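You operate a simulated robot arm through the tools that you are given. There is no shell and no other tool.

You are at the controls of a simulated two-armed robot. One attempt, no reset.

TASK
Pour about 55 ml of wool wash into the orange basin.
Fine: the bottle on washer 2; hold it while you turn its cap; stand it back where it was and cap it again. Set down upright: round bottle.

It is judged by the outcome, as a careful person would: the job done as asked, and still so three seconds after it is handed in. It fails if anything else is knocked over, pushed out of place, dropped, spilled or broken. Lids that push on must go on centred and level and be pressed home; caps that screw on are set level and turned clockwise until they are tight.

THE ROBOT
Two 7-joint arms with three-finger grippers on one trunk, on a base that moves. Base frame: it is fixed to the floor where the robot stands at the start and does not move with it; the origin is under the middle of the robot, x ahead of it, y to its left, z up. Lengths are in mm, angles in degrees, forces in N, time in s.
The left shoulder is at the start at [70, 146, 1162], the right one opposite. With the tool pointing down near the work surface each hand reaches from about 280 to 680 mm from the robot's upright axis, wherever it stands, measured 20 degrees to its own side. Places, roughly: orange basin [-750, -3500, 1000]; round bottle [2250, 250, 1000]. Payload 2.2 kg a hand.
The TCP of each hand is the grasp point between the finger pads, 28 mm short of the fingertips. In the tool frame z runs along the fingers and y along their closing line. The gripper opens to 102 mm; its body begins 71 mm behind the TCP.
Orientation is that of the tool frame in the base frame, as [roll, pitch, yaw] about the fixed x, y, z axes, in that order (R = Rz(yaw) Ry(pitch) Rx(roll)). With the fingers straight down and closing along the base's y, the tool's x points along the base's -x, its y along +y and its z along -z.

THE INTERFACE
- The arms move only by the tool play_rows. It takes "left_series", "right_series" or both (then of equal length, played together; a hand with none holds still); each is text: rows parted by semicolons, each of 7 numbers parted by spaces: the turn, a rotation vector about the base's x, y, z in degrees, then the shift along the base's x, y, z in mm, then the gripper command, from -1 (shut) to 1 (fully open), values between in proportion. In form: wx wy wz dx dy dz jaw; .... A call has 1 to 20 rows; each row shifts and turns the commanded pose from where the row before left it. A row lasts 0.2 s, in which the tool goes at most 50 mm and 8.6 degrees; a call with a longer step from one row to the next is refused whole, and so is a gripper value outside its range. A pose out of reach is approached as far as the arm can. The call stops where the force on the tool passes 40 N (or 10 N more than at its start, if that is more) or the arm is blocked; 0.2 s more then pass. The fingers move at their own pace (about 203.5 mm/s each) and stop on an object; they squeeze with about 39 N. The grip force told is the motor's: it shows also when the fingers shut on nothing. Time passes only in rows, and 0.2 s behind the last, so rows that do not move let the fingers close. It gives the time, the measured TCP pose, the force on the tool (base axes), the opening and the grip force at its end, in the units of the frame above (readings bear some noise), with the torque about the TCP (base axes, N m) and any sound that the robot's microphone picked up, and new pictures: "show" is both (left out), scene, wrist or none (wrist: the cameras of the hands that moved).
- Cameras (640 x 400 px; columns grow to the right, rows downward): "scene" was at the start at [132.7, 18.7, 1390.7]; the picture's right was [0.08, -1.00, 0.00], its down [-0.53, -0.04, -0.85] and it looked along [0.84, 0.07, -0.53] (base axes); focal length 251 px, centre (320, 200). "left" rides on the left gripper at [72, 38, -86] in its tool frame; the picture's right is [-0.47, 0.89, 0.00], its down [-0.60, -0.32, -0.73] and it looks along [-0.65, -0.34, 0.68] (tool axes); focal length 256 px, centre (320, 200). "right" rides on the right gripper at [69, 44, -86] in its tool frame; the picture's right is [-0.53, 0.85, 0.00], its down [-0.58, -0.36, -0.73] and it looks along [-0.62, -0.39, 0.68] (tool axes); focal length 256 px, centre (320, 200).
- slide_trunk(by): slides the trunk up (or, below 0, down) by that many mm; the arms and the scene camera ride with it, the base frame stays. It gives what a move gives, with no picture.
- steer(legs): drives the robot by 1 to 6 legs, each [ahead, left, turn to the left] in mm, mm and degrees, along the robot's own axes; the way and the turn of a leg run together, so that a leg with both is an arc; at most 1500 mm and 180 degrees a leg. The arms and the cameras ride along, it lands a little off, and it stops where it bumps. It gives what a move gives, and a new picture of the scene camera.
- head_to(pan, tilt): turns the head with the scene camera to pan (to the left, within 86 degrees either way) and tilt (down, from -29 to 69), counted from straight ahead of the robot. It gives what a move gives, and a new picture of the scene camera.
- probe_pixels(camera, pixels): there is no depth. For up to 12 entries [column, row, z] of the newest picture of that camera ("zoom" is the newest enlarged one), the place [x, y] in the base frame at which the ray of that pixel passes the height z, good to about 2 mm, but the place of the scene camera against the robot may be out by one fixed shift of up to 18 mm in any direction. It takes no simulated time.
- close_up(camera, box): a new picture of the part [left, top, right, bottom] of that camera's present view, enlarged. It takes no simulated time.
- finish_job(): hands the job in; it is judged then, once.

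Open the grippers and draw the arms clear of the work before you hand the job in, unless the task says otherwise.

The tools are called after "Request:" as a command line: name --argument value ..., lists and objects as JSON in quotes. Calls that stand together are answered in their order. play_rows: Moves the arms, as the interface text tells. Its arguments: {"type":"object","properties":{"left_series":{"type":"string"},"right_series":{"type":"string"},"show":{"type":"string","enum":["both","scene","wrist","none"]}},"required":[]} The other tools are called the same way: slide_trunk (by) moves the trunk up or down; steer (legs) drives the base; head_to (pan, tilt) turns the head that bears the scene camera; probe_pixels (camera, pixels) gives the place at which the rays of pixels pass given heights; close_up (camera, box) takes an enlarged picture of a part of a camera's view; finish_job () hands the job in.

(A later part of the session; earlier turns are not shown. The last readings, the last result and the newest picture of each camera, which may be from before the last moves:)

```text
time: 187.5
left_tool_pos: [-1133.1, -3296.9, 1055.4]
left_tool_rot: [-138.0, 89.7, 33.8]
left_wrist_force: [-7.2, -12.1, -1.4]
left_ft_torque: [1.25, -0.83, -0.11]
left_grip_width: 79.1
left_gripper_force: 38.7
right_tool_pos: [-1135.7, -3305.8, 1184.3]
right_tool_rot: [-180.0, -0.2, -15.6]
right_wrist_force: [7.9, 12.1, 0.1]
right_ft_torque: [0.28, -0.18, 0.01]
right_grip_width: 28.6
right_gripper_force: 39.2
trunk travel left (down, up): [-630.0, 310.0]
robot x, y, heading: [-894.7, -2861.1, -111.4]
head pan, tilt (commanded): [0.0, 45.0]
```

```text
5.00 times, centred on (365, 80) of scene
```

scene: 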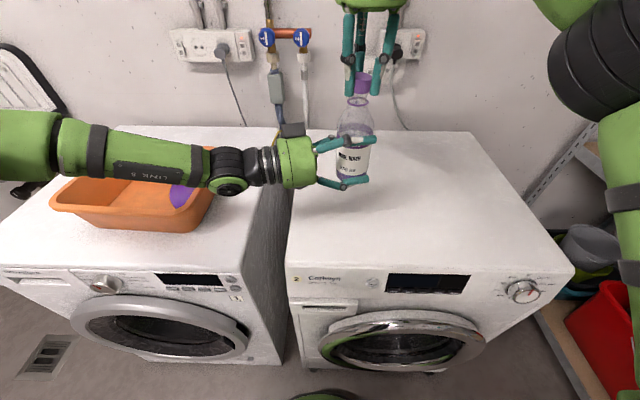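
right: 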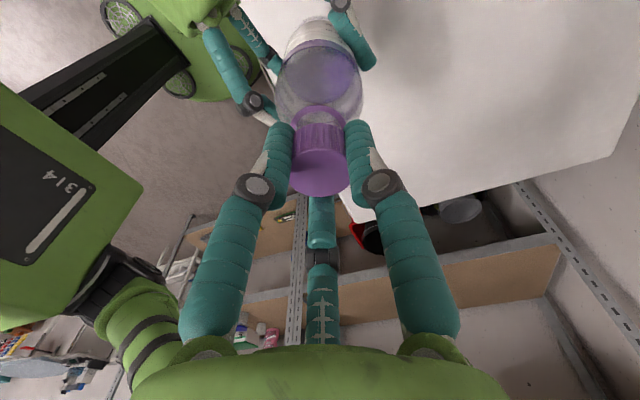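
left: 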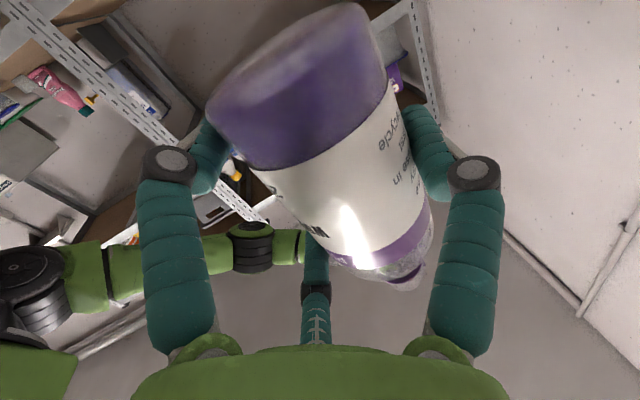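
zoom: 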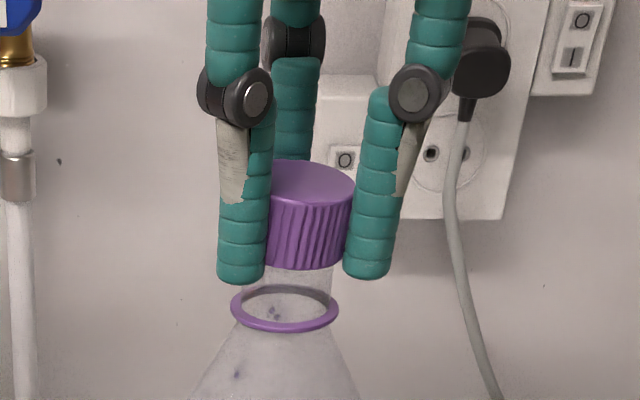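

The cap is over the neck but a 14 N side force shows my grip turns slightly off-centre. I relax it by moving the right hand (+0.8,+1.2), then press down gently to feel the thread.

Request:
play_rows --right_series "0 0 0 0.4 0.6 0 -1; 0 0 0 0.4 0.6 0 -1; 0 0 0 0 0 0 -1; 0 0 0 0 0 0 -1" --show "none"

Request:
close_up --camera "scene" --box '[330, 40, 400, 120]'

Request:
close_up --camera "right" --box '[270, 70, 370, 200]'

Request:
close_up --camera "left" --box '[320, 200, 480, 330]'

```text
time: 188.5
left_tool_pos: [-1131.5, -3295.1, 1056.4]
left_tool_rot: [-156.9, 89.8, 14.7]
left_wrist_force: [-5.5, -8.4, -4.7]
left_ft_torque: [0.9, -0.45, -0.03]
left_grip_width: 79.2
left_gripper_force: 39.1
right_tool_pos: [-1135.2, -3306.7, 1184.4]
right_tool_rot: [179.9, -0.3, -15.5]
right_wrist_force: [3.3, 8.0, 3.9]
right_ft_torque: [0.19, -0.14, 0.01]
right_grip_width: 28.8
right_gripper_force: 39.0
trunk travel left (down, up): [-630.0, 310.0]
robot x, y, heading: [-894.2, -2856.5, -111.4]
head pan, tilt (commanded): [0.0, 45.0]
```

```text
5.00 times, centred on (365, 80) of scene
```

zoom: 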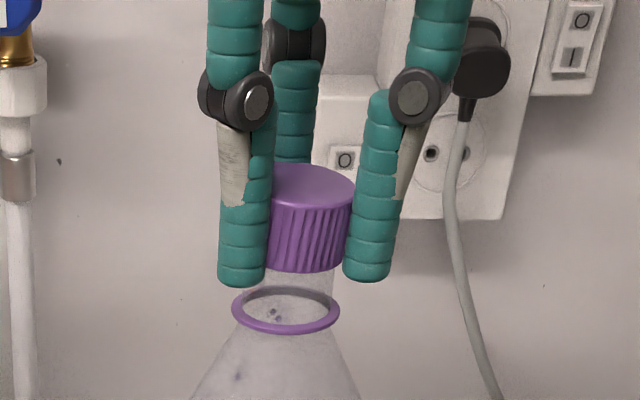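

```text
3.08 times, centred on (320, 135) of right
```

zoom: 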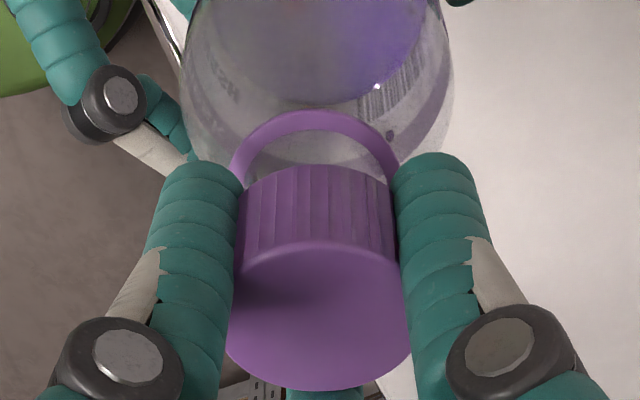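

```text
3.08 times, centred on (400, 265) of left
```

zoom: 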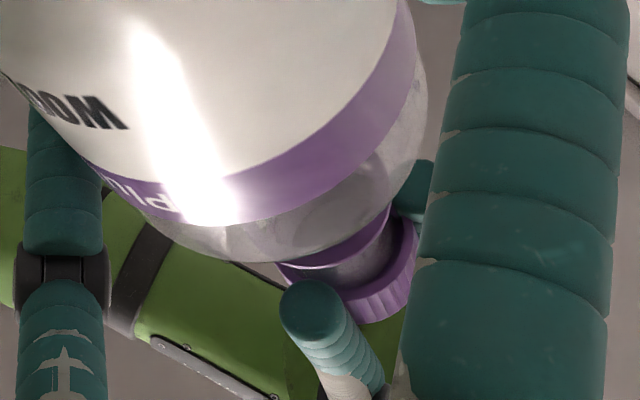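

The cap has become cocked ~7° in my fingers (ribs lean in the scene zoom). I open the right fingers only to ~35 mm as a cage so that the cap can settle level on the neck.

Request:
play_rows --right_series "0 0 0 0 0 0 -0.4; 0 0 0 0 0 0 -0.36; 0 0 0 0 0 0 -0.33; 0 0 0 0 0 0 -0.33; 0 0 0 0 0 0 -0.33" --show "none"

Request:
close_up --camera "scene" --box '[330, 40, 400, 120]'

Request:
close_up --camera "right" --box '[270, 70, 370, 200]'

```text
time: 189.7
left_tool_pos: [-1132.9, -3294.1, 1056.1]
left_tool_rot: [-157.3, 89.9, 14.5]
left_wrist_force: [-0.4, -0.1, -2.3]
left_ft_torque: [0.02, 0.0, 0.01]
left_grip_width: 78.6
left_gripper_force: 38.9
right_tool_pos: [-1134.2, -3307.7, 1183.8]
right_tool_rot: [-180.0, -0.2, -15.4]
right_wrist_force: [0.3, 0.5, -0.2]
right_ft_torque: [0.01, -0.02, -0.01]
right_grip_width: 34.2
right_gripper_force: 0.2
trunk travel left (down, up): [-630.0, 310.0]
robot x, y, heading: [-895.9, -2857.6, -111.3]
head pan, tilt (commanded): [0.0, 45.0]
```

```text
5.00 times, centred on (365, 80) of scene
```

zoom: 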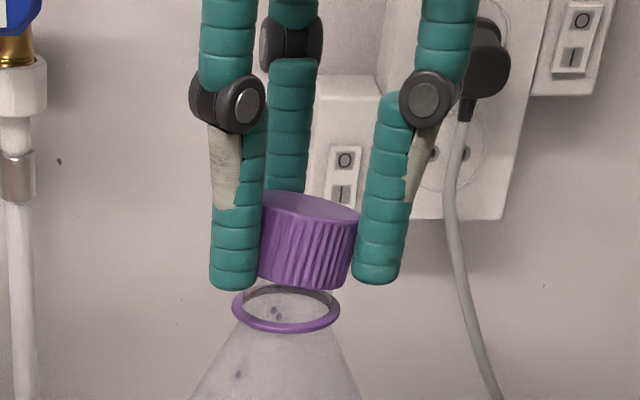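

```text
3.08 times, centred on (320, 135) of right
```

zoom: 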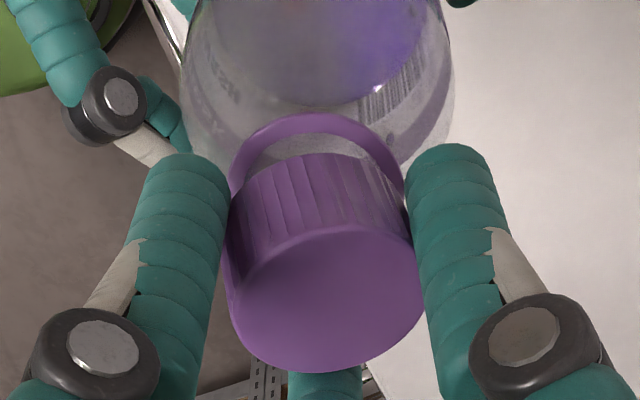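

The cap has dropped over the neck but leans. Closing the three parallel fingers a bit should straighten it; I close to a loose ~31 mm and look.

Request:
play_rows --right_series "0 0 0 0 0 0 -0.36; 0 0 0 0 0 0 -0.38; 0 0 0 0 0 0 -0.4; 0 0 0 0 0 0 -0.4" --show "none"

Request:
close_up --camera "scene" --box '[330, 40, 400, 120]'

Request:
close_up --camera "right" --box '[270, 70, 370, 200]'

Request:
close_up --camera "left" --box '[320, 200, 480, 330]'

```text
time: 190.7
left_tool_pos: [-1133.0, -3295.2, 1056.0]
left_tool_rot: [-151.1, 89.9, 20.7]
left_wrist_force: [-0.2, 0.3, -1.1]
left_ft_torque: [0.0, -0.04, 0.02]
left_grip_width: 78.9
left_gripper_force: 39.3
right_tool_pos: [-1134.4, -3307.6, 1184.0]
right_tool_rot: [180.0, -0.2, -15.4]
right_wrist_force: [-0.4, 0.2, 0.7]
right_ft_torque: [0.0, 0.0, 0.01]
right_grip_width: 32.0
right_gripper_force: 0.8
trunk travel left (down, up): [-630.0, 310.0]
robot x, y, heading: [-892.2, -2859.5, -111.4]
head pan, tilt (commanded): [0.0, 45.0]
```

```text
5.00 times, centred on (365, 80) of scene
```

zoom: 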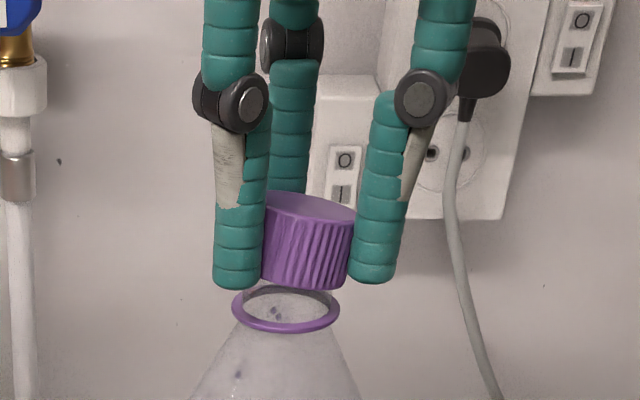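

```text
3.08 times, centred on (320, 135) of right
```

zoom: 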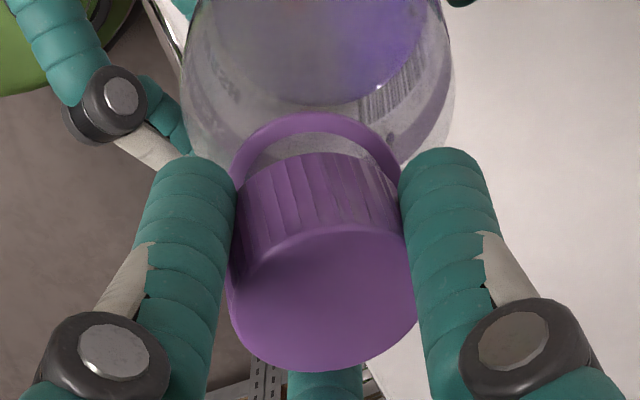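

```text
3.08 times, centred on (400, 265) of left
```

zoom: 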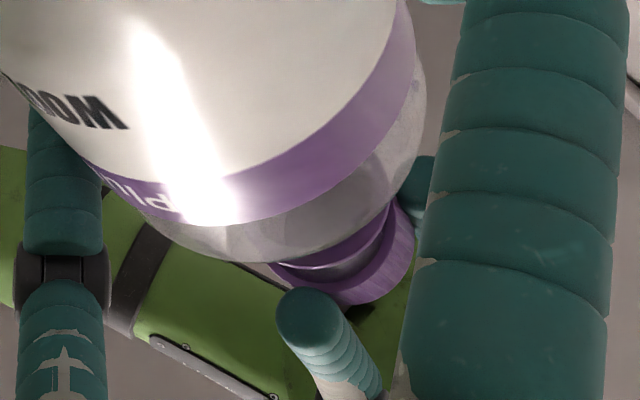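

The cap sits on the thread start, still leaning. I'll open, raise the hand 27 mm, close the fingers and press the cap's top down gently with the fingertips to level it.

Request:
play_rows --right_series "0 0 0 0 0 0 -0.3; 0 0 0 0 0 0 -0.2; 0 0 0 0 0 0 -0.2; 0 0 0 0 0 7 -0.2; 0 0 0 0 0 7 -0.2; 0 0 0 0 0 7 -0.2; 0 0 0 0 0 7 -0.2; 0 0 0 0 0 0 -0.2" --show "none"

Request:
close_up --camera "scene" --box '[330, 40, 400, 120]'

Request:
close_up --camera "right" --box '[250, 50, 390, 200]'

```text
time: 192.5
left_tool_pos: [-1134.0, -3294.4, 1055.1]
left_tool_rot: [-151.6, 89.9, 20.1]
left_wrist_force: [-0.4, 0.2, -1.1]
left_ft_torque: [0.04, -0.01, 0.0]
left_grip_width: 79.1
left_gripper_force: 39.2
right_tool_pos: [-1136.2, -3307.2, 1212.1]
right_tool_rot: [180.0, -0.2, -15.5]
right_wrist_force: [-0.1, 0.2, 0.4]
right_ft_torque: [0.03, -0.02, -0.01]
right_grip_width: 40.7
right_gripper_force: 0.1
trunk travel left (down, up): [-630.0, 310.0]
robot x, y, heading: [-893.2, -2853.9, -111.5]
head pan, tilt (commanded): [0.0, 45.0]
```

```text
5.00 times, centred on (365, 80) of scene
```

zoom: 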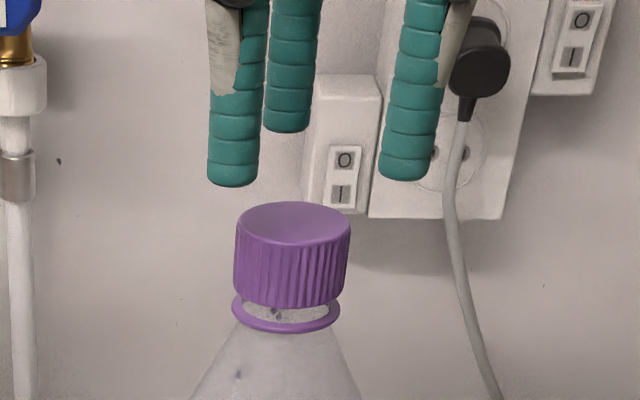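

```text
2.67 times, centred on (320, 125) of right
```

zoom: 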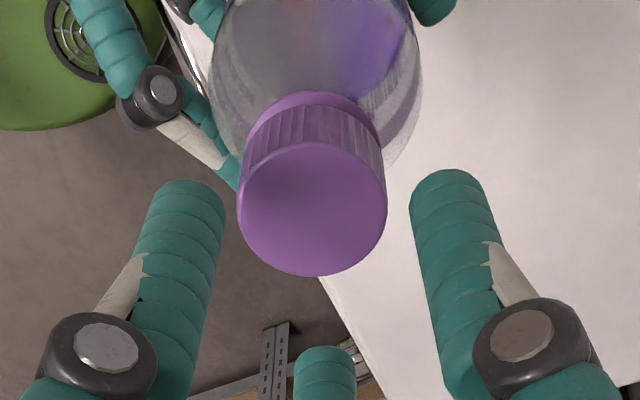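

With the fingers away the cap settled level on the neck by itself. I rotate the empty hand back counter-clockwise to ≈ +85° for a long clockwise stroke.

Request:
play_rows --right_series "0 0 8.4 0 0 0 -0.2; 0 0 8.4 0 0 0 -0.2; 0 0 8.4 0 0 0 -0.2; 0 0 8.4 0 0 0 -0.2; 0 0 8.4 0 0 0 -0.2; 0 0 8.4 0 0 0 -0.2; 0 0 8.4 0 0 0 -0.2; 0 0 8.4 0 0 0 -0.2; 0 0 8.4 0 0 0 -0.2; 0 0 8.4 0 0 0 -0.2; 0 0 8.4 0 0 0 -0.2; 0 0 8.4 0 0 0 -0.2; 0 0 0 0 0 0 -0.2" --show "none"

Request:
close_up --camera "right" --box '[250, 50, 390, 200]'

Request:
close_up --camera "scene" --box '[330, 40, 400, 120]'

```text
time: 195.3
left_tool_pos: [-1131.6, -3295.1, 1055.5]
left_tool_rot: [-152.0, 89.9, 19.8]
left_wrist_force: [0.1, 0.4, -2.2]
left_ft_torque: [0.0, 0.01, -0.01]
left_grip_width: 78.6
left_gripper_force: 38.9
right_tool_pos: [-1136.4, -3307.1, 1211.8]
right_tool_rot: [180.0, -0.2, 85.6]
right_wrist_force: [-0.7, 0.3, 0.1]
right_ft_torque: [0.02, -0.01, 0.0]
right_grip_width: 40.8
right_gripper_force: 0.0
trunk travel left (down, up): [-630.0, 310.0]
robot x, y, heading: [-896.2, -2853.4, -111.5]
head pan, tilt (commanded): [0.0, 45.0]
```

```text
2.67 times, centred on (320, 125) of right
```

zoom: 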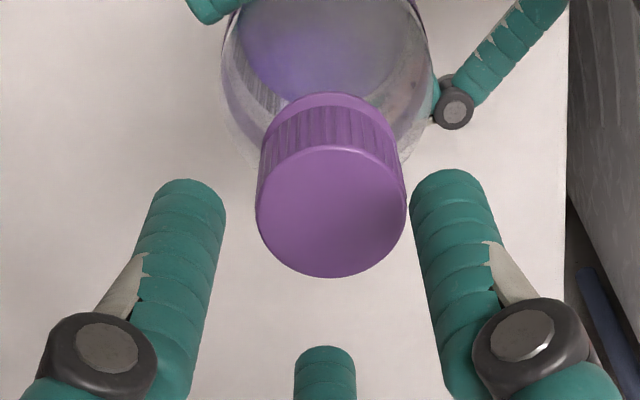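

```text
5.00 times, centred on (365, 80) of scene
```

zoom: 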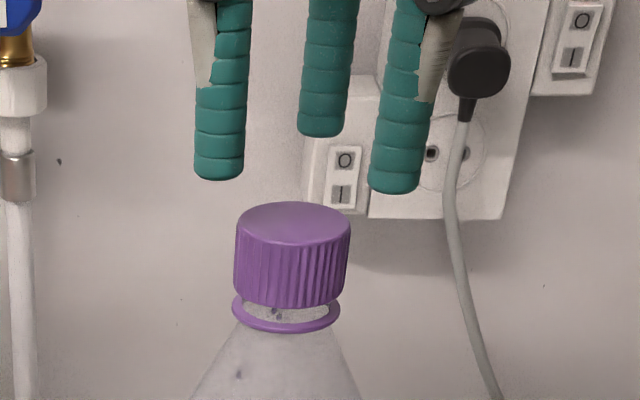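

Two views agree: cap centre ≈(-1133.5,-3307.8), level, ≈2 mm above its tight position. I shift (+2.5,−0.6), lower to TCP z≈1174 with open fingers, then check.

Request:
play_rows --right_series "0 0 0 2.5 -0.6 -4 -0.2; 0 0 0 0 0 -8 -0.2; 0 0 0 0 0 -8 -0.2; 0 0 0 0 0 -8 -0.2; 0 0 0 0 0 -6 -0.2; 0 0 0 0 0 -4 -0.2; 0 0 0 0 0 0 -0.2" --show "none"

Request:
close_up --camera "right" --box '[250, 70, 390, 220]'

Request:
close_up --camera "scene" --box '[330, 40, 400, 120]'

```text
time: 196.9
left_tool_pos: [-1132.6, -3294.7, 1055.5]
left_tool_rot: [-153.4, 89.9, 18.2]
left_wrist_force: [0.1, 0.1, -1.3]
left_ft_torque: [0.04, -0.02, 0.03]
left_grip_width: 79.0
left_gripper_force: 38.9
right_tool_pos: [-1133.7, -3306.7, 1172.9]
right_tool_rot: [180.0, -0.2, 85.5]
right_wrist_force: [-0.6, 0.5, 0.5]
right_ft_torque: [0.01, 0.03, 0.01]
right_grip_width: 40.7
right_gripper_force: 0.1
trunk travel left (down, up): [-630.0, 310.0]
robot x, y, heading: [-893.7, -2857.0, -111.2]
head pan, tilt (commanded): [0.0, 45.0]
```

```text
2.67 times, centred on (320, 145) of right
```

zoom: 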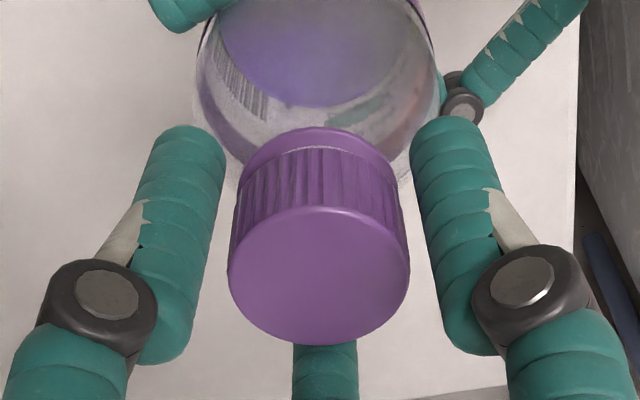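

```text
5.00 times, centred on (365, 80) of scene
```

zoom: 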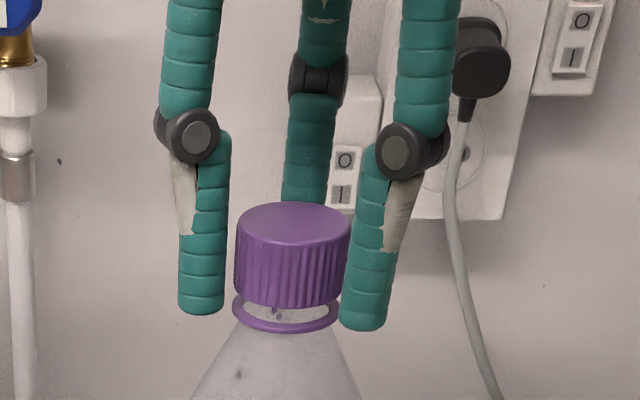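

Centred well. I close the fingers on the cap gradually and read the side forces.

Request:
play_rows --right_series "0 0 0 0.3 0.3 0 -0.3; 0 0 0 0 0 0 -0.36; 0 0 0 0 0 0 -0.4; 0 0 0 0 0 0 -0.44; 0 0 0 0 0 0 -1; 0 0 0 0 0 0 -1" --show "none"

Request:
close_up --camera "right" --box '[250, 70, 390, 220]'

Request:
close_up --camera "scene" --box '[330, 40, 400, 120]'

```text
time: 198.3
left_tool_pos: [-1132.1, -3295.1, 1054.2]
left_tool_rot: [-150.5, 90.0, 21.2]
left_wrist_force: [-0.1, -0.2, -1.6]
left_ft_torque: [0.07, 0.07, -0.01]
left_grip_width: 78.8
left_gripper_force: 39.3
right_tool_pos: [-1133.3, -3307.2, 1172.8]
right_tool_rot: [-180.0, -0.1, 85.4]
right_wrist_force: [-0.6, 0.9, 0.1]
right_ft_torque: [-0.05, 0.03, 0.0]
right_grip_width: 29.1
right_gripper_force: 38.9
trunk travel left (down, up): [-630.0, 310.0]
robot x, y, heading: [-894.0, -2854.4, -111.4]
head pan, tilt (commanded): [0.0, 45.0]
```

```text
2.67 times, centred on (320, 145) of right
```

zoom: 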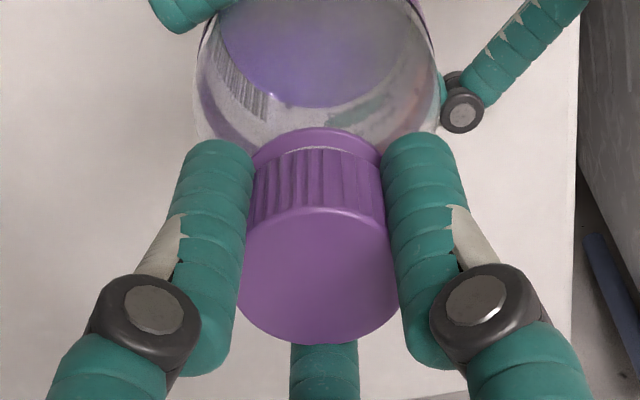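

```text
5.00 times, centred on (365, 80) of scene
```

zoom: 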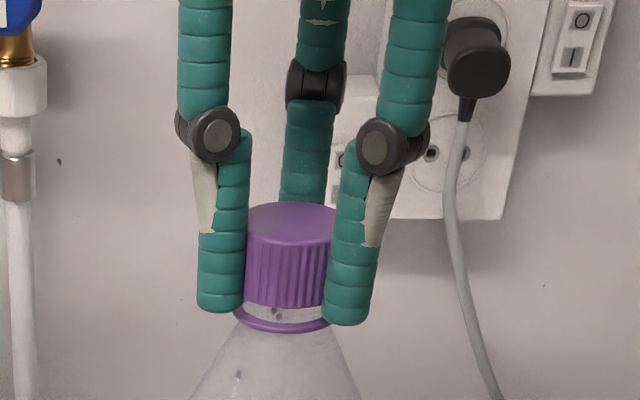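

Gripped squarely with almost no side force. Now I turn clockwise 84°, following down slightly.

Request:
play_rows --right_series "0 0 -8.4 0 0 -0.1 -1; 0 0 -8.4 0 0 -0.1 -1; 0 0 -8.4 0 0 -0.1 -1; 0 0 -8.4 0 0 -0.1 -1; 0 0 -8.4 0 0 -0.1 -1; 0 0 -8.4 0 0 -0.1 -1; 0 0 -8.4 0 0 -0.1 -1; 0 0 -8.4 0 0 -0.1 -1; 0 0 -8.4 0 0 -0.1 -1; 0 0 -8.4 0 0 -0.1 -1" --show "none"

Request:
close_up --camera "scene" --box '[330, 40, 400, 120]'

Request:
close_up --camera "left" --box '[200, 0, 480, 330]'

```text
time: 200.5
left_tool_pos: [-1132.3, -3295.2, 1053.9]
left_tool_rot: [-146.7, 89.7, 25.2]
left_wrist_force: [8.3, -2.0, -2.9]
left_ft_torque: [0.52, 0.64, 0.12]
left_grip_width: 78.9
left_gripper_force: 39.0
right_tool_pos: [-1133.1, -3306.7, 1170.7]
right_tool_rot: [179.9, -0.2, 1.1]
right_wrist_force: [-8.0, 2.5, 0.7]
right_ft_torque: [-0.23, 0.32, 0.01]
right_grip_width: 28.7
right_gripper_force: 39.6
trunk travel left (down, up): [-630.0, 310.0]
robot x, y, heading: [-897.1, -2855.5, -111.3]
head pan, tilt (commanded): [0.0, 45.0]
```

```text
5.00 times, centred on (365, 80) of scene
```

zoom: 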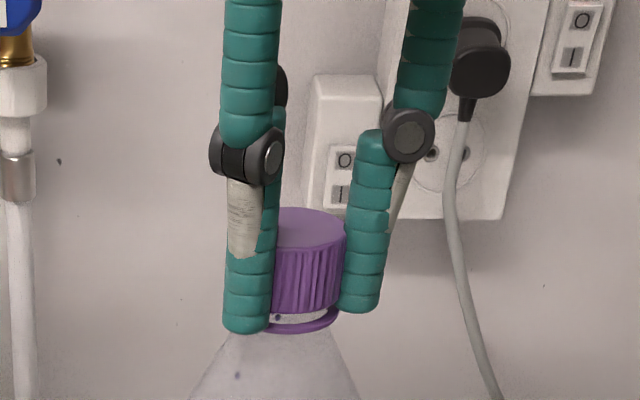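

```text
1.21 times, centred on (340, 165) of left
```

zoom: 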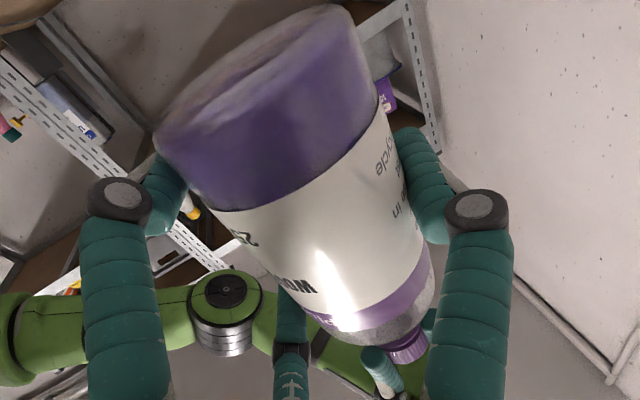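

The cap goes down smoothly; an 8 N side force builds from slight eccentricity. I relax (−0.9,+0.3) and continue clockwise.

Request:
play_rows --right_series "0 0 -8.4 -0.5 0.2 -0.1 -1; 0 0 -8.4 -0.4 0.1 -0.1 -1; 0 0 -8.4 -0.2 0 -0.1 -1; 0 0 -8.4 0 0 -0.1 -1; 0 0 -8.4 0 0 -0.1 -1; 0 0 -8.4 0 0 -0.1 -1; 0 0 -8.4 0 0 -0.1 -1; 0 0 0 0 0 0 -1" --show "none"

Request:
close_up --camera "scene" --box '[330, 40, 400, 120]'

```text
time: 202.3
left_tool_pos: [-1132.5, -3293.9, 1054.7]
left_tool_rot: [172.1, 89.8, -16.2]
left_wrist_force: [-2.2, 6.9, -4.8]
left_ft_torque: [-0.39, -0.37, -0.03]
left_grip_width: 78.9
left_gripper_force: 39.5
right_tool_pos: [-1132.7, -3306.9, 1171.7]
right_tool_rot: [-180.0, -0.2, -57.6]
right_wrist_force: [1.3, -6.2, 2.9]
right_ft_torque: [-0.35, 0.1, 0.01]
right_grip_width: 28.5
right_gripper_force: 38.9
trunk travel left (down, up): [-630.0, 310.0]
robot x, y, heading: [-890.1, -2858.2, -111.3]
head pan, tilt (commanded): [0.0, 45.0]
```

```text
5.00 times, centred on (365, 80) of scene
```

zoom: 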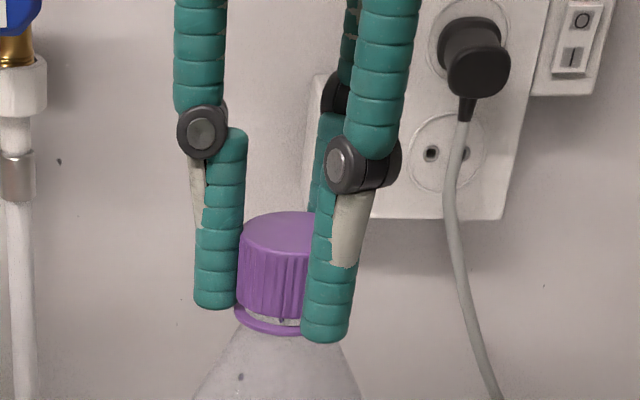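

Turned 143° so far, gap to the ring shrinking. I relax (+0.2,−0.7) and continue clockwise toward the wrist's end.

Request:
play_rows --right_series "0 0 -8.4 0.1 -0.4 -0.1 -1; 0 0 -8.4 0.1 -0.3 -0.1 -1; 0 0 -8.4 0 0 -0.1 -1; 0 0 -8.4 0 0 -0.1 -1; 0 0 -8.4 0 0 -0.1 -1; 0 0 -8.4 0 0 -0.1 -1; 0 0 0 0 0 0 -1" --show "none"

Request:
close_up --camera "scene" --box '[330, 40, 400, 120]'

```text
time: 203.9
left_tool_pos: [-1133.1, -3294.6, 1055.0]
left_tool_rot: [175.5, 90.0, -12.8]
left_wrist_force: [1.7, 7.3, -2.6]
left_ft_torque: [-0.47, -0.09, 0.03]
left_grip_width: 78.8
left_gripper_force: 38.8
right_tool_pos: [-1133.2, -3307.4, 1170.6]
right_tool_rot: [179.8, -0.2, -108.0]
right_wrist_force: [-0.6, -7.1, -0.3]
right_ft_torque: [-0.3, 0.2, -0.04]
right_grip_width: 28.7
right_gripper_force: 39.4
trunk travel left (down, up): [-630.0, 310.0]
robot x, y, heading: [-894.5, -2854.5, -111.4]
head pan, tilt (commanded): [0.0, 45.0]
```

```text
5.00 times, centred on (365, 80) of scene
```

zoom: 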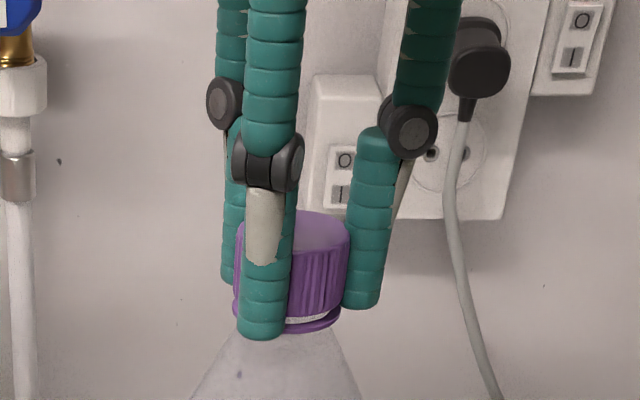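

Still turning freely (torque ≈0). I relax (−0.1,−0.7) and turn a further 50° to about −158°.

Request:
play_rows --right_series "0 0 -8.4 0 -0.4 -0.1 -1; 0 0 -8.4 -0.1 -0.3 -0.1 -1; 0 0 -8.4 0 0 -0.1 -1; 0 0 -8.4 0 0 -0.1 -1; 0 0 -8.4 0 0 -0.1 -1; 0 0 -8.4 0 0 -0.1 -1; 0 0 0 0 0 0 -1" --show "none"

Request:
close_up --camera "scene" --box '[330, 40, 400, 120]'

```text
time: 205.5
left_tool_pos: [-1131.4, -3295.2, 1054.9]
left_tool_rot: [-133.1, 89.7, 38.7]
left_wrist_force: [-3.7, -3.0, -2.2]
left_ft_torque: [0.45, -0.3, -0.63]
left_grip_width: 78.6
left_gripper_force: 39.1
right_tool_pos: [-1134.4, -3307.8, 1170.3]
right_tool_rot: [180.0, -0.1, -158.2]
right_wrist_force: [4.4, 3.8, 1.0]
right_ft_torque: [-0.02, -0.09, 0.58]
right_grip_width: 29.1
right_gripper_force: 39.5
trunk travel left (down, up): [-630.0, 310.0]
robot x, y, heading: [-895.9, -2855.7, -111.3]
head pan, tilt (commanded): [0.0, 45.0]
```

```text
5.00 times, centred on (365, 80) of scene
```

zoom: 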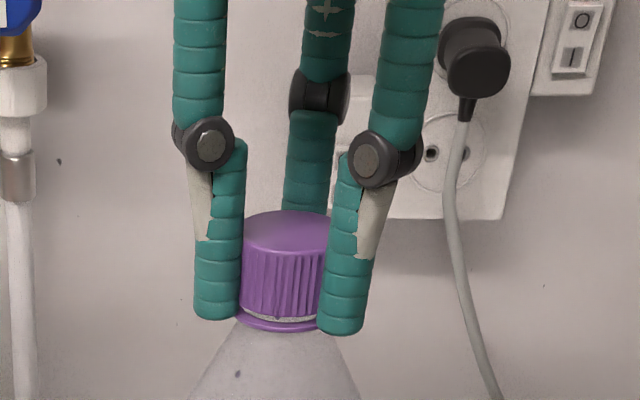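

The torque about the axis has jumped to ≈0.6 N·m: the cap is tightening. I turn ~6° more to make sure it is tight.

Request:
play_rows --right_series "0 0 -3 0.2 0.2 0 -1; 0 0 -3 0 0 0 -1; 0 0 0 0 0 0 -1" --show "wrist"

Request:
close_up --camera "scene" --box '[330, 40, 400, 120]'

```text
time: 206.3
left_tool_pos: [-1131.9, -3295.6, 1055.6]
left_tool_rot: [-140.0, 89.8, 31.9]
left_wrist_force: [-5.1, -5.4, -1.3]
left_ft_torque: [0.58, -0.48, -0.43]
left_grip_width: 79.0
left_gripper_force: 39.1
right_tool_pos: [-1134.5, -3308.7, 1171.9]
right_tool_rot: [179.9, -0.3, -164.2]
right_wrist_force: [4.3, 7.0, -0.1]
right_ft_torque: [0.16, -0.08, 0.39]
right_grip_width: 28.8
right_gripper_force: 39.5
trunk travel left (down, up): [-630.0, 310.0]
robot x, y, heading: [-895.0, -2854.1, -111.4]
head pan, tilt (commanded): [0.0, 45.0]
```

right: 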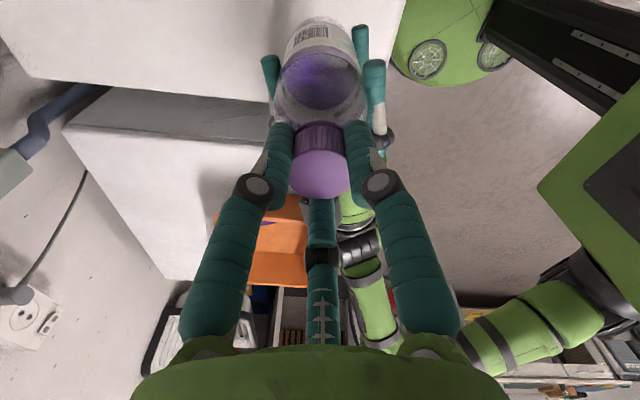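

```text
5.00 times, centred on (365, 80) of scene
```

zoom: 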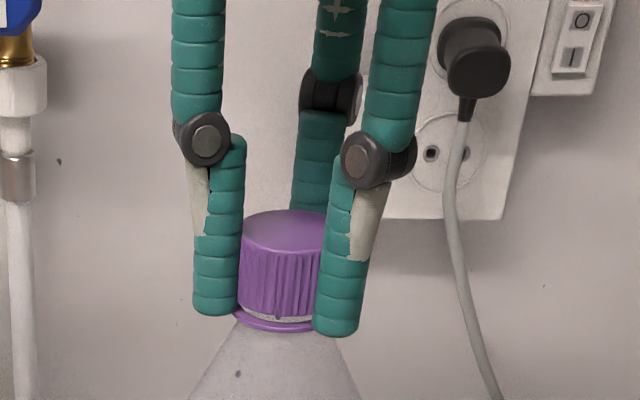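

Torque stays ~0.4–0.6 N·m with the fingers starting to slip — it feels tight. To verify, I release, turn back 50° with open fingers, re-grip and test clockwise again.

Request:
play_rows --right_series "0 0 0 0 0 0 -0.5; 0 0 0 0 0 0 -0.2; 0 0 0 0 0 0 -0.2; 0 0 8.4 0.3 0.6 0 -0.2; 0 0 8.4 0.2 0.6 0 -0.2; 0 0 8.4 0 0 0 -0.2; 0 0 8.4 0 0 0 -0.2; 0 0 8.4 0 0 0 -0.2; 0 0 8.4 0 0 0 -0.2; 0 0 0 0 0 0 -0.2" --show "wrist"

Request:
close_up --camera "scene" --box '[330, 40, 400, 120]'

Request:
close_up --camera "right" --box '[250, 70, 390, 220]'

```text
time: 208.5
left_tool_pos: [-1132.6, -3295.0, 1055.5]
left_tool_rot: [-152.4, 89.9, 19.3]
left_wrist_force: [-0.2, 0.4, -1.8]
left_ft_torque: [0.02, -0.01, 0.0]
left_grip_width: 78.5
left_gripper_force: 39.2
right_tool_pos: [-1133.1, -3307.0, 1169.7]
right_tool_rot: [180.0, -0.2, -113.6]
right_wrist_force: [0.4, 0.0, 1.1]
right_ft_torque: [0.0, -0.01, 0.01]
right_grip_width: 40.7
right_gripper_force: 0.1
trunk travel left (down, up): [-630.0, 310.0]
robot x, y, heading: [-895.2, -2852.3, -111.2]
head pan, tilt (commanded): [0.0, 45.0]
```

right: 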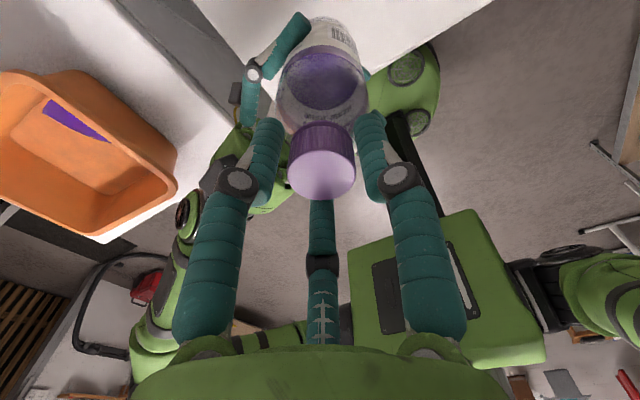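

```text
5.00 times, centred on (365, 80) of scene
```

zoom: 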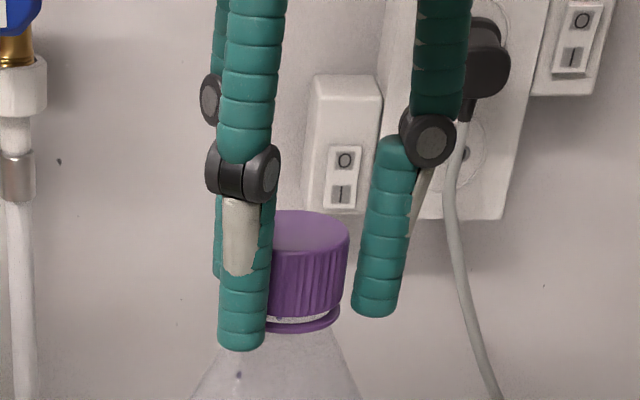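

```text
2.67 times, centred on (320, 145) of right
```

zoom: 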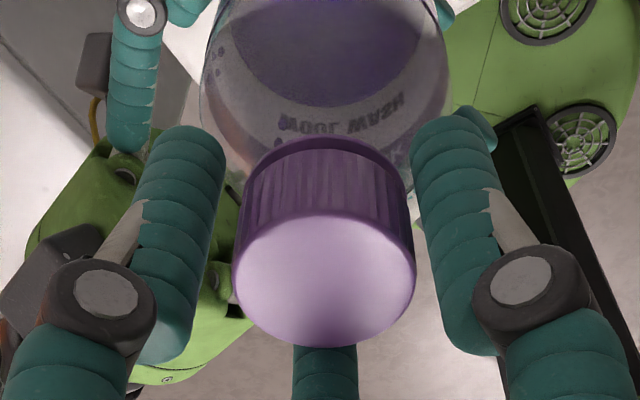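

The cap sits level right above the ring. I re-grip and test clockwise by ~25°.

Request:
play_rows --right_series "0 0 0 -0.3 -0.3 0.5 -0.3; 0 0 0 0 0 0 -0.4; 0 0 0 0 0 0 -1; 0 0 0 0 0 0 -1; 0 0 -6 0 0 0 -1; 0 0 -6 0 0 0 -1; 0 0 -6 0 0 0 -1; 0 0 -6 0 0 0 -1" --show "none"

Request:
play_rows --right_series "0 0 -6 0 0 0 -1; 0 0 -6 0 0 0 -1; 0 0 0 0 0 0 -1" --show "none"

```text
time: 210.3
left_tool_pos: [-1132.5, -3295.3, 1054.7]
left_tool_rot: [-155.8, 90.0, 16.0]
left_wrist_force: [7.5, 0.9, -1.5]
left_ft_torque: [0.02, 0.66, -0.65]
left_grip_width: 79.0
left_gripper_force: 39.0
right_tool_pos: [-1133.2, -3306.6, 1170.1]
right_tool_rot: [179.9, -0.2, -137.9]
right_wrist_force: [-7.9, -0.8, 1.1]
right_ft_torque: [-0.06, 0.12, 0.74]
right_grip_width: 29.1
right_gripper_force: 38.9
trunk travel left (down, up): [-630.0, 310.0]
robot x, y, heading: [-896.1, -2858.4, -111.5]
head pan, tilt (commanded): [0.0, 45.0]
```

```text
time: 211.1
left_tool_pos: [-1132.1, -3295.1, 1055.2]
left_tool_rot: [176.6, 89.9, -11.8]
left_wrist_force: [5.8, 4.3, -1.7]
left_ft_torque: [-0.36, 0.62, -0.48]
left_grip_width: 79.0
left_gripper_force: 39.0
right_tool_pos: [-1133.1, -3306.4, 1170.2]
right_tool_rot: [-179.9, -0.2, -149.9]
right_wrist_force: [-4.7, -5.2, 0.0]
right_ft_torque: [-0.15, 0.03, 0.53]
right_grip_width: 28.7
right_gripper_force: 38.7
trunk travel left (down, up): [-630.0, 310.0]
robot x, y, heading: [-895.3, -2859.2, -111.4]
head pan, tilt (commanded): [0.0, 45.0]
```

Torque reaches ≈0.7 N·m without further advance — the cap is tight. Now I relax the side force and open the left hand so the right hand holds the bottle by its cap.

Request:
play_rows --right_series "0 0 0 -0.3 -0.4 0 -1; 0 0 0 -0.2 -0.2 0 -1; 0 0 0 0 0 0 -1; 0 0 0 0 0 0 -1; 0 0 0 0 0 0 -1; 0 0 0 0 0 0 -1; 0 0 0 0 0 0 -1; 0 0 0 0 0 0 -1" --left_series "0 0 0 0 0 0 0.3; 0 0 0 0 0 0 0.3; 0 0 0 0 0 0 0.55; 0 0 0 0 0 0 0.65; 0 0 0 0 0 0 0.8; 0 0 0 0 0 0 1; 0 0 0 0 0 0 1; 0 0 0 0 0 0 1" --show "both"

```text
time: 212.9
left_tool_pos: [-1132.1, -3294.9, 1055.7]
left_tool_rot: [-151.3, 89.9, 20.3]
left_wrist_force: [-0.1, 0.4, 0.5]
left_ft_torque: [0.01, 0.01, 0.06]
left_grip_width: 102.0
left_gripper_force: 0.0
right_tool_pos: [-1133.8, -3307.1, 1170.2]
right_tool_rot: [180.0, -0.2, -149.7]
right_wrist_force: [-0.5, -0.4, -1.7]
right_ft_torque: [-0.03, 0.01, 0.0]
right_grip_width: 28.9
right_gripper_force: 39.0
trunk travel left (down, up): [-630.0, 310.0]
robot x, y, heading: [-893.7, -2858.6, -111.4]
head pan, tilt (commanded): [0.0, 45.0]
```

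scene: 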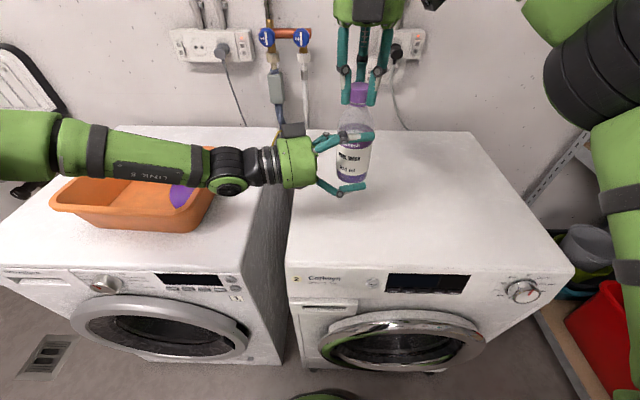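
right: 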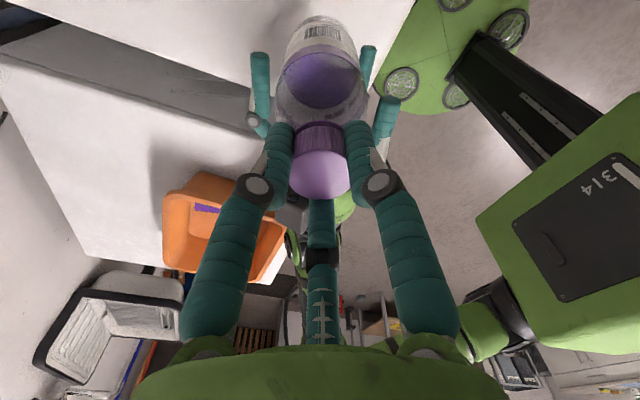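
left: 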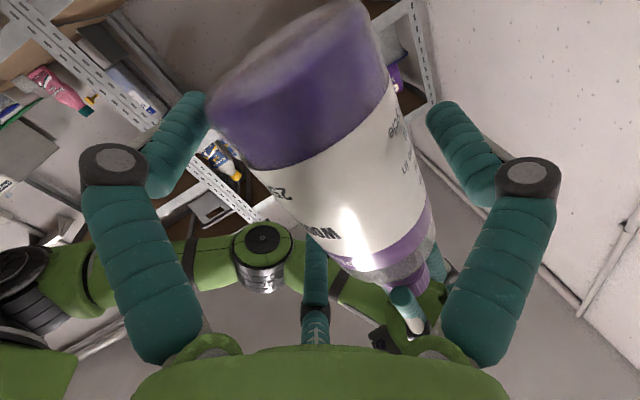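

The right hand alone carries the bottle (−1.7 N, ~0.5 N lighter than before). I retreat the left hand straight back along its axis.

Request:
play_rows --left_series "0 0 0 10 -1.5 0 1; 0 0 0 21.8 -3.2 0 1; 0 0 0 21.8 -3.2 0 1; 0 0 0 21.8 -3.2 0 1; 0 0 0 21.8 -3.2 0 1; 0 0 0 21.8 -3.2 5 1; 0 0 0 21.8 -3.2 10 1; 0 0 0 21.8 -3.2 10 1" --show "both"

```text
time: 214.7
left_tool_pos: [-965.8, -3317.1, 1078.8]
left_tool_rot: [-171.1, 89.9, 0.5]
left_wrist_force: [0.1, -0.1, -0.2]
left_ft_torque: [0.0, -0.01, 0.02]
left_grip_width: 101.7
left_gripper_force: 0.1
right_tool_pos: [-1132.4, -3307.2, 1170.8]
right_tool_rot: [179.9, -0.1, -149.8]
right_wrist_force: [0.4, 0.7, -1.9]
right_ft_torque: [-0.02, 0.03, 0.0]
right_grip_width: 29.2
right_gripper_force: 39.0
trunk travel left (down, up): [-630.0, 310.0]
robot x, y, heading: [-896.7, -2857.3, -111.3]
head pan, tilt (commanded): [0.0, 45.0]
```

scene: 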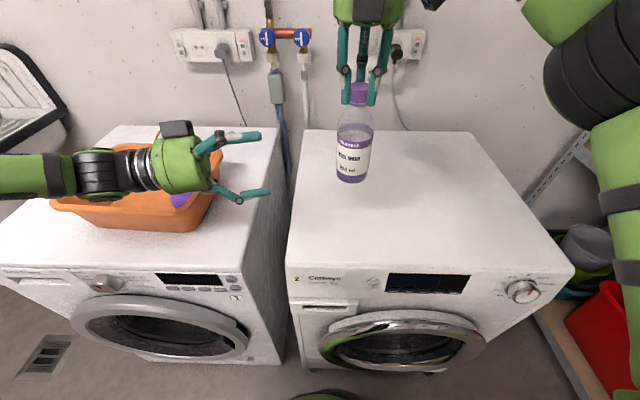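
left: 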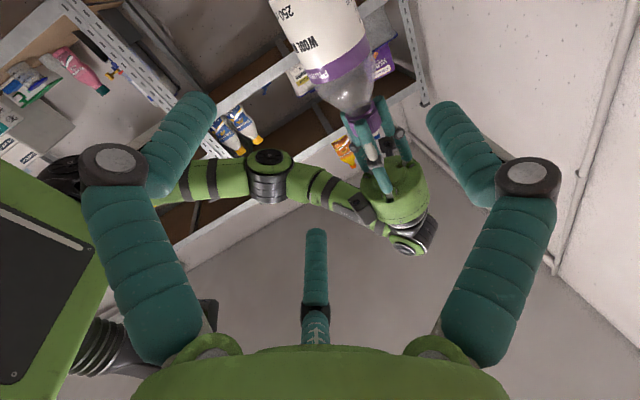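

The left hand is clear; the bottle hangs upright. Without fingers in front I can check both its verticality and the liquid level.

Request:
close_up --camera "scene" --box '[330, 125, 378, 155]'

Request:
close_up --camera "scene" --box '[310, 70, 410, 195]'

```text
13.33 times, centred on (354, 140) of scene
```

zoom: 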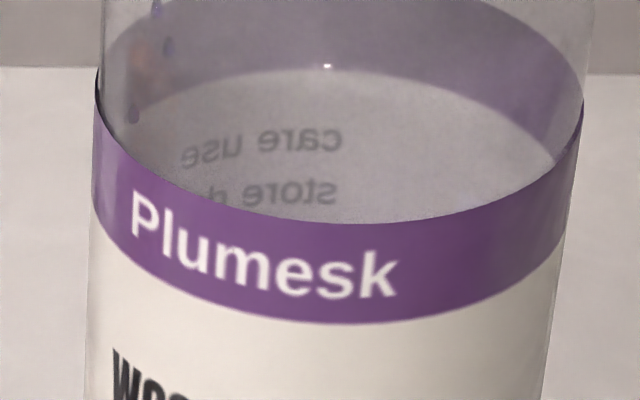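

```text
3.20 times, centred on (360, 132) of scene
```

zoom: 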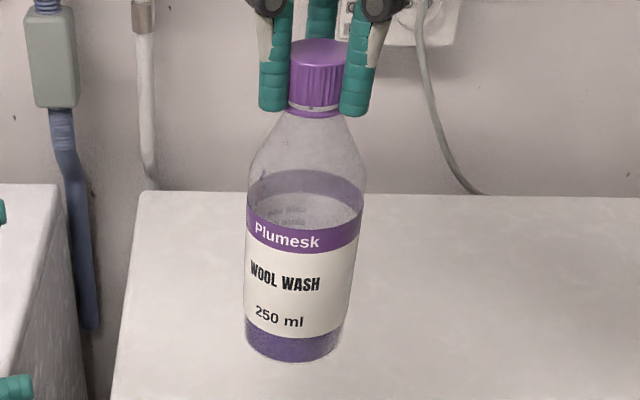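

The bottle hangs vertical within ~1–2°. I move it over its original spot (−1135.1,−3318.8), turn it back ~19° to its original facing, and lower it toward the washer.

Request:
play_rows --right_series "0 0 4.75 -0.5 -3 0 -1; 0 0 4.75 -0.5 -3 0 -1; 0 0 4.75 -0.4 -3 -4 -1; 0 0 4.75 -0.4 -2.7 -8 -1; 0 0 0 0 0 -12 -1; 0 0 0 0 0 -14 -1; 0 0 0 0 0 -14 -1; 0 0 0 0 0 -14 -1; 0 0 0 0 0 -14 -1; 0 0 0 0 0 -14 -1; 0 0 0 0 0 -14 -1; 0 0 0 0 0 -14 -1; 0 0 0 0 0 -8 -1; 0 0 0 0 0 0 -1" --show "both"

```text
time: 217.7
left_tool_pos: [-968.4, -3318.6, 1078.9]
left_tool_rot: [-153.6, 89.9, 18.2]
left_wrist_force: [-0.2, 0.4, -0.3]
left_ft_torque: [0.01, 0.0, 0.0]
left_grip_width: 101.9
left_gripper_force: 0.0
right_tool_pos: [-1136.1, -3320.1, 1042.0]
right_tool_rot: [179.9, -0.1, -130.8]
right_wrist_force: [-0.7, 0.9, -1.5]
right_ft_torque: [0.0, 0.0, -0.03]
right_grip_width: 29.0
right_gripper_force: 38.8
trunk travel left (down, up): [-630.0, 310.0]
robot x, y, heading: [-892.0, -2858.7, -111.4]
head pan, tilt (commanded): [0.0, 45.0]
```

scene: 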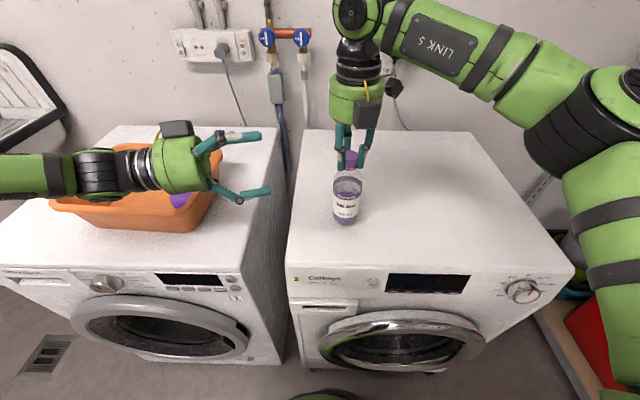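
right: 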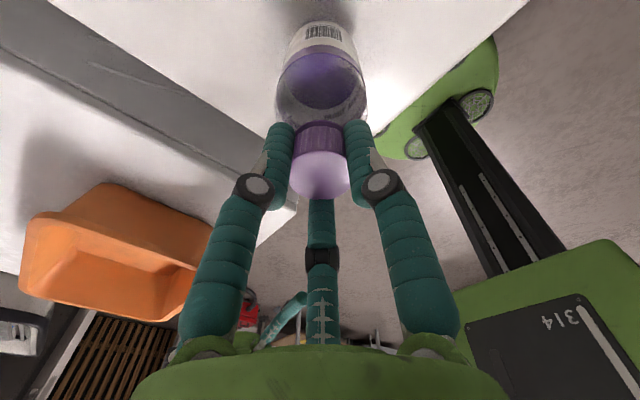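

z=1042 (base ≈22 mm above the washer). I lower further slowly, watching for contact.

Request:
play_rows --right_series "0 0 0 0 0 -5 -1; 0 0 0 0 0 -4 -1; 0 0 0 0 0 -3 -1; 0 0 0 0 0 -2 -1; 0 0 0 0 0 -1.5 -1; 0 0 0 0 0 -1.5 -1; 0 0 0 0 0 0 -1" --show "none"

Request:
close_up --camera "scene" --box '[300, 140, 400, 240]'

```text
time: 219.3
left_tool_pos: [-967.2, -3317.5, 1077.9]
left_tool_rot: [-155.8, 89.9, 15.9]
left_wrist_force: [-0.9, 0.3, 0.6]
left_ft_torque: [-0.01, 0.0, 0.05]
left_grip_width: 102.1
left_gripper_force: 0.1
right_tool_pos: [-1135.0, -3319.0, 1023.8]
right_tool_rot: [-180.0, -0.2, -130.8]
right_wrist_force: [0.1, 0.2, -2.5]
right_ft_torque: [-0.02, 0.02, -0.03]
right_grip_width: 29.1
right_gripper_force: 38.6
trunk travel left (down, up): [-630.0, 310.0]
robot x, y, heading: [-894.5, -2855.3, -111.3]
head pan, tilt (commanded): [0.0, 45.0]
```

```text
4.00 times, centred on (350, 190) of scene
```

zoom: 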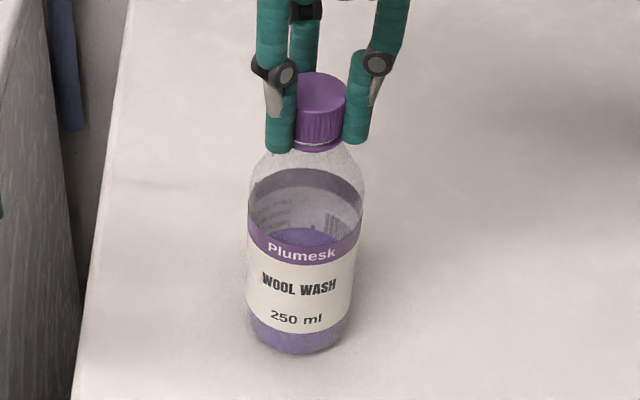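

Still hanging (−2.5 N), about 3 mm to go; the level is nicely visible here, so I zoom to double-check the poured amount.

Request:
close_up --camera "scene" --box '[328, 176, 376, 206]'

```text
13.33 times, centred on (352, 191) of scene
```

zoom: 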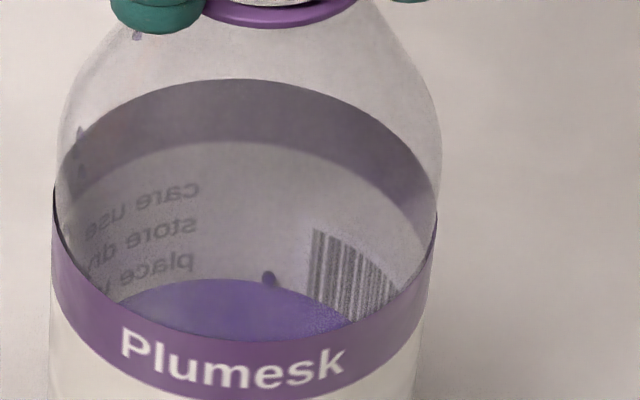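

Level reads ≈29–30 mm below the band versus ≈9.5–10 mm at the start, so roughly 52–57 ml poured by my different views — on target. I lower the last ~3 mm.

Request:
play_rows --right_series "0 0 0 0 0 -1 -1; 0 0 0 0 0 -1 -1; 0 0 0 0 0 -1 -1; 0 0 0 0 0 0 -1" --show "none"

```text
time: 220.3
left_tool_pos: [-965.8, -3319.1, 1078.4]
left_tool_rot: [-159.8, 89.9, 11.8]
left_wrist_force: [-0.6, -0.1, 0.2]
left_ft_torque: [0.01, 0.04, -0.01]
left_grip_width: 102.2
left_gripper_force: 0.2
right_tool_pos: [-1134.9, -3319.5, 1021.5]
right_tool_rot: [180.0, -0.2, -130.8]
right_wrist_force: [0.5, -0.9, 0.9]
right_ft_torque: [-0.04, -0.13, 0.01]
right_grip_width: 29.1
right_gripper_force: 39.4
trunk travel left (down, up): [-630.0, 310.0]
robot x, y, heading: [-892.0, -2858.1, -111.4]
head pan, tilt (commanded): [0.0, 45.0]
```

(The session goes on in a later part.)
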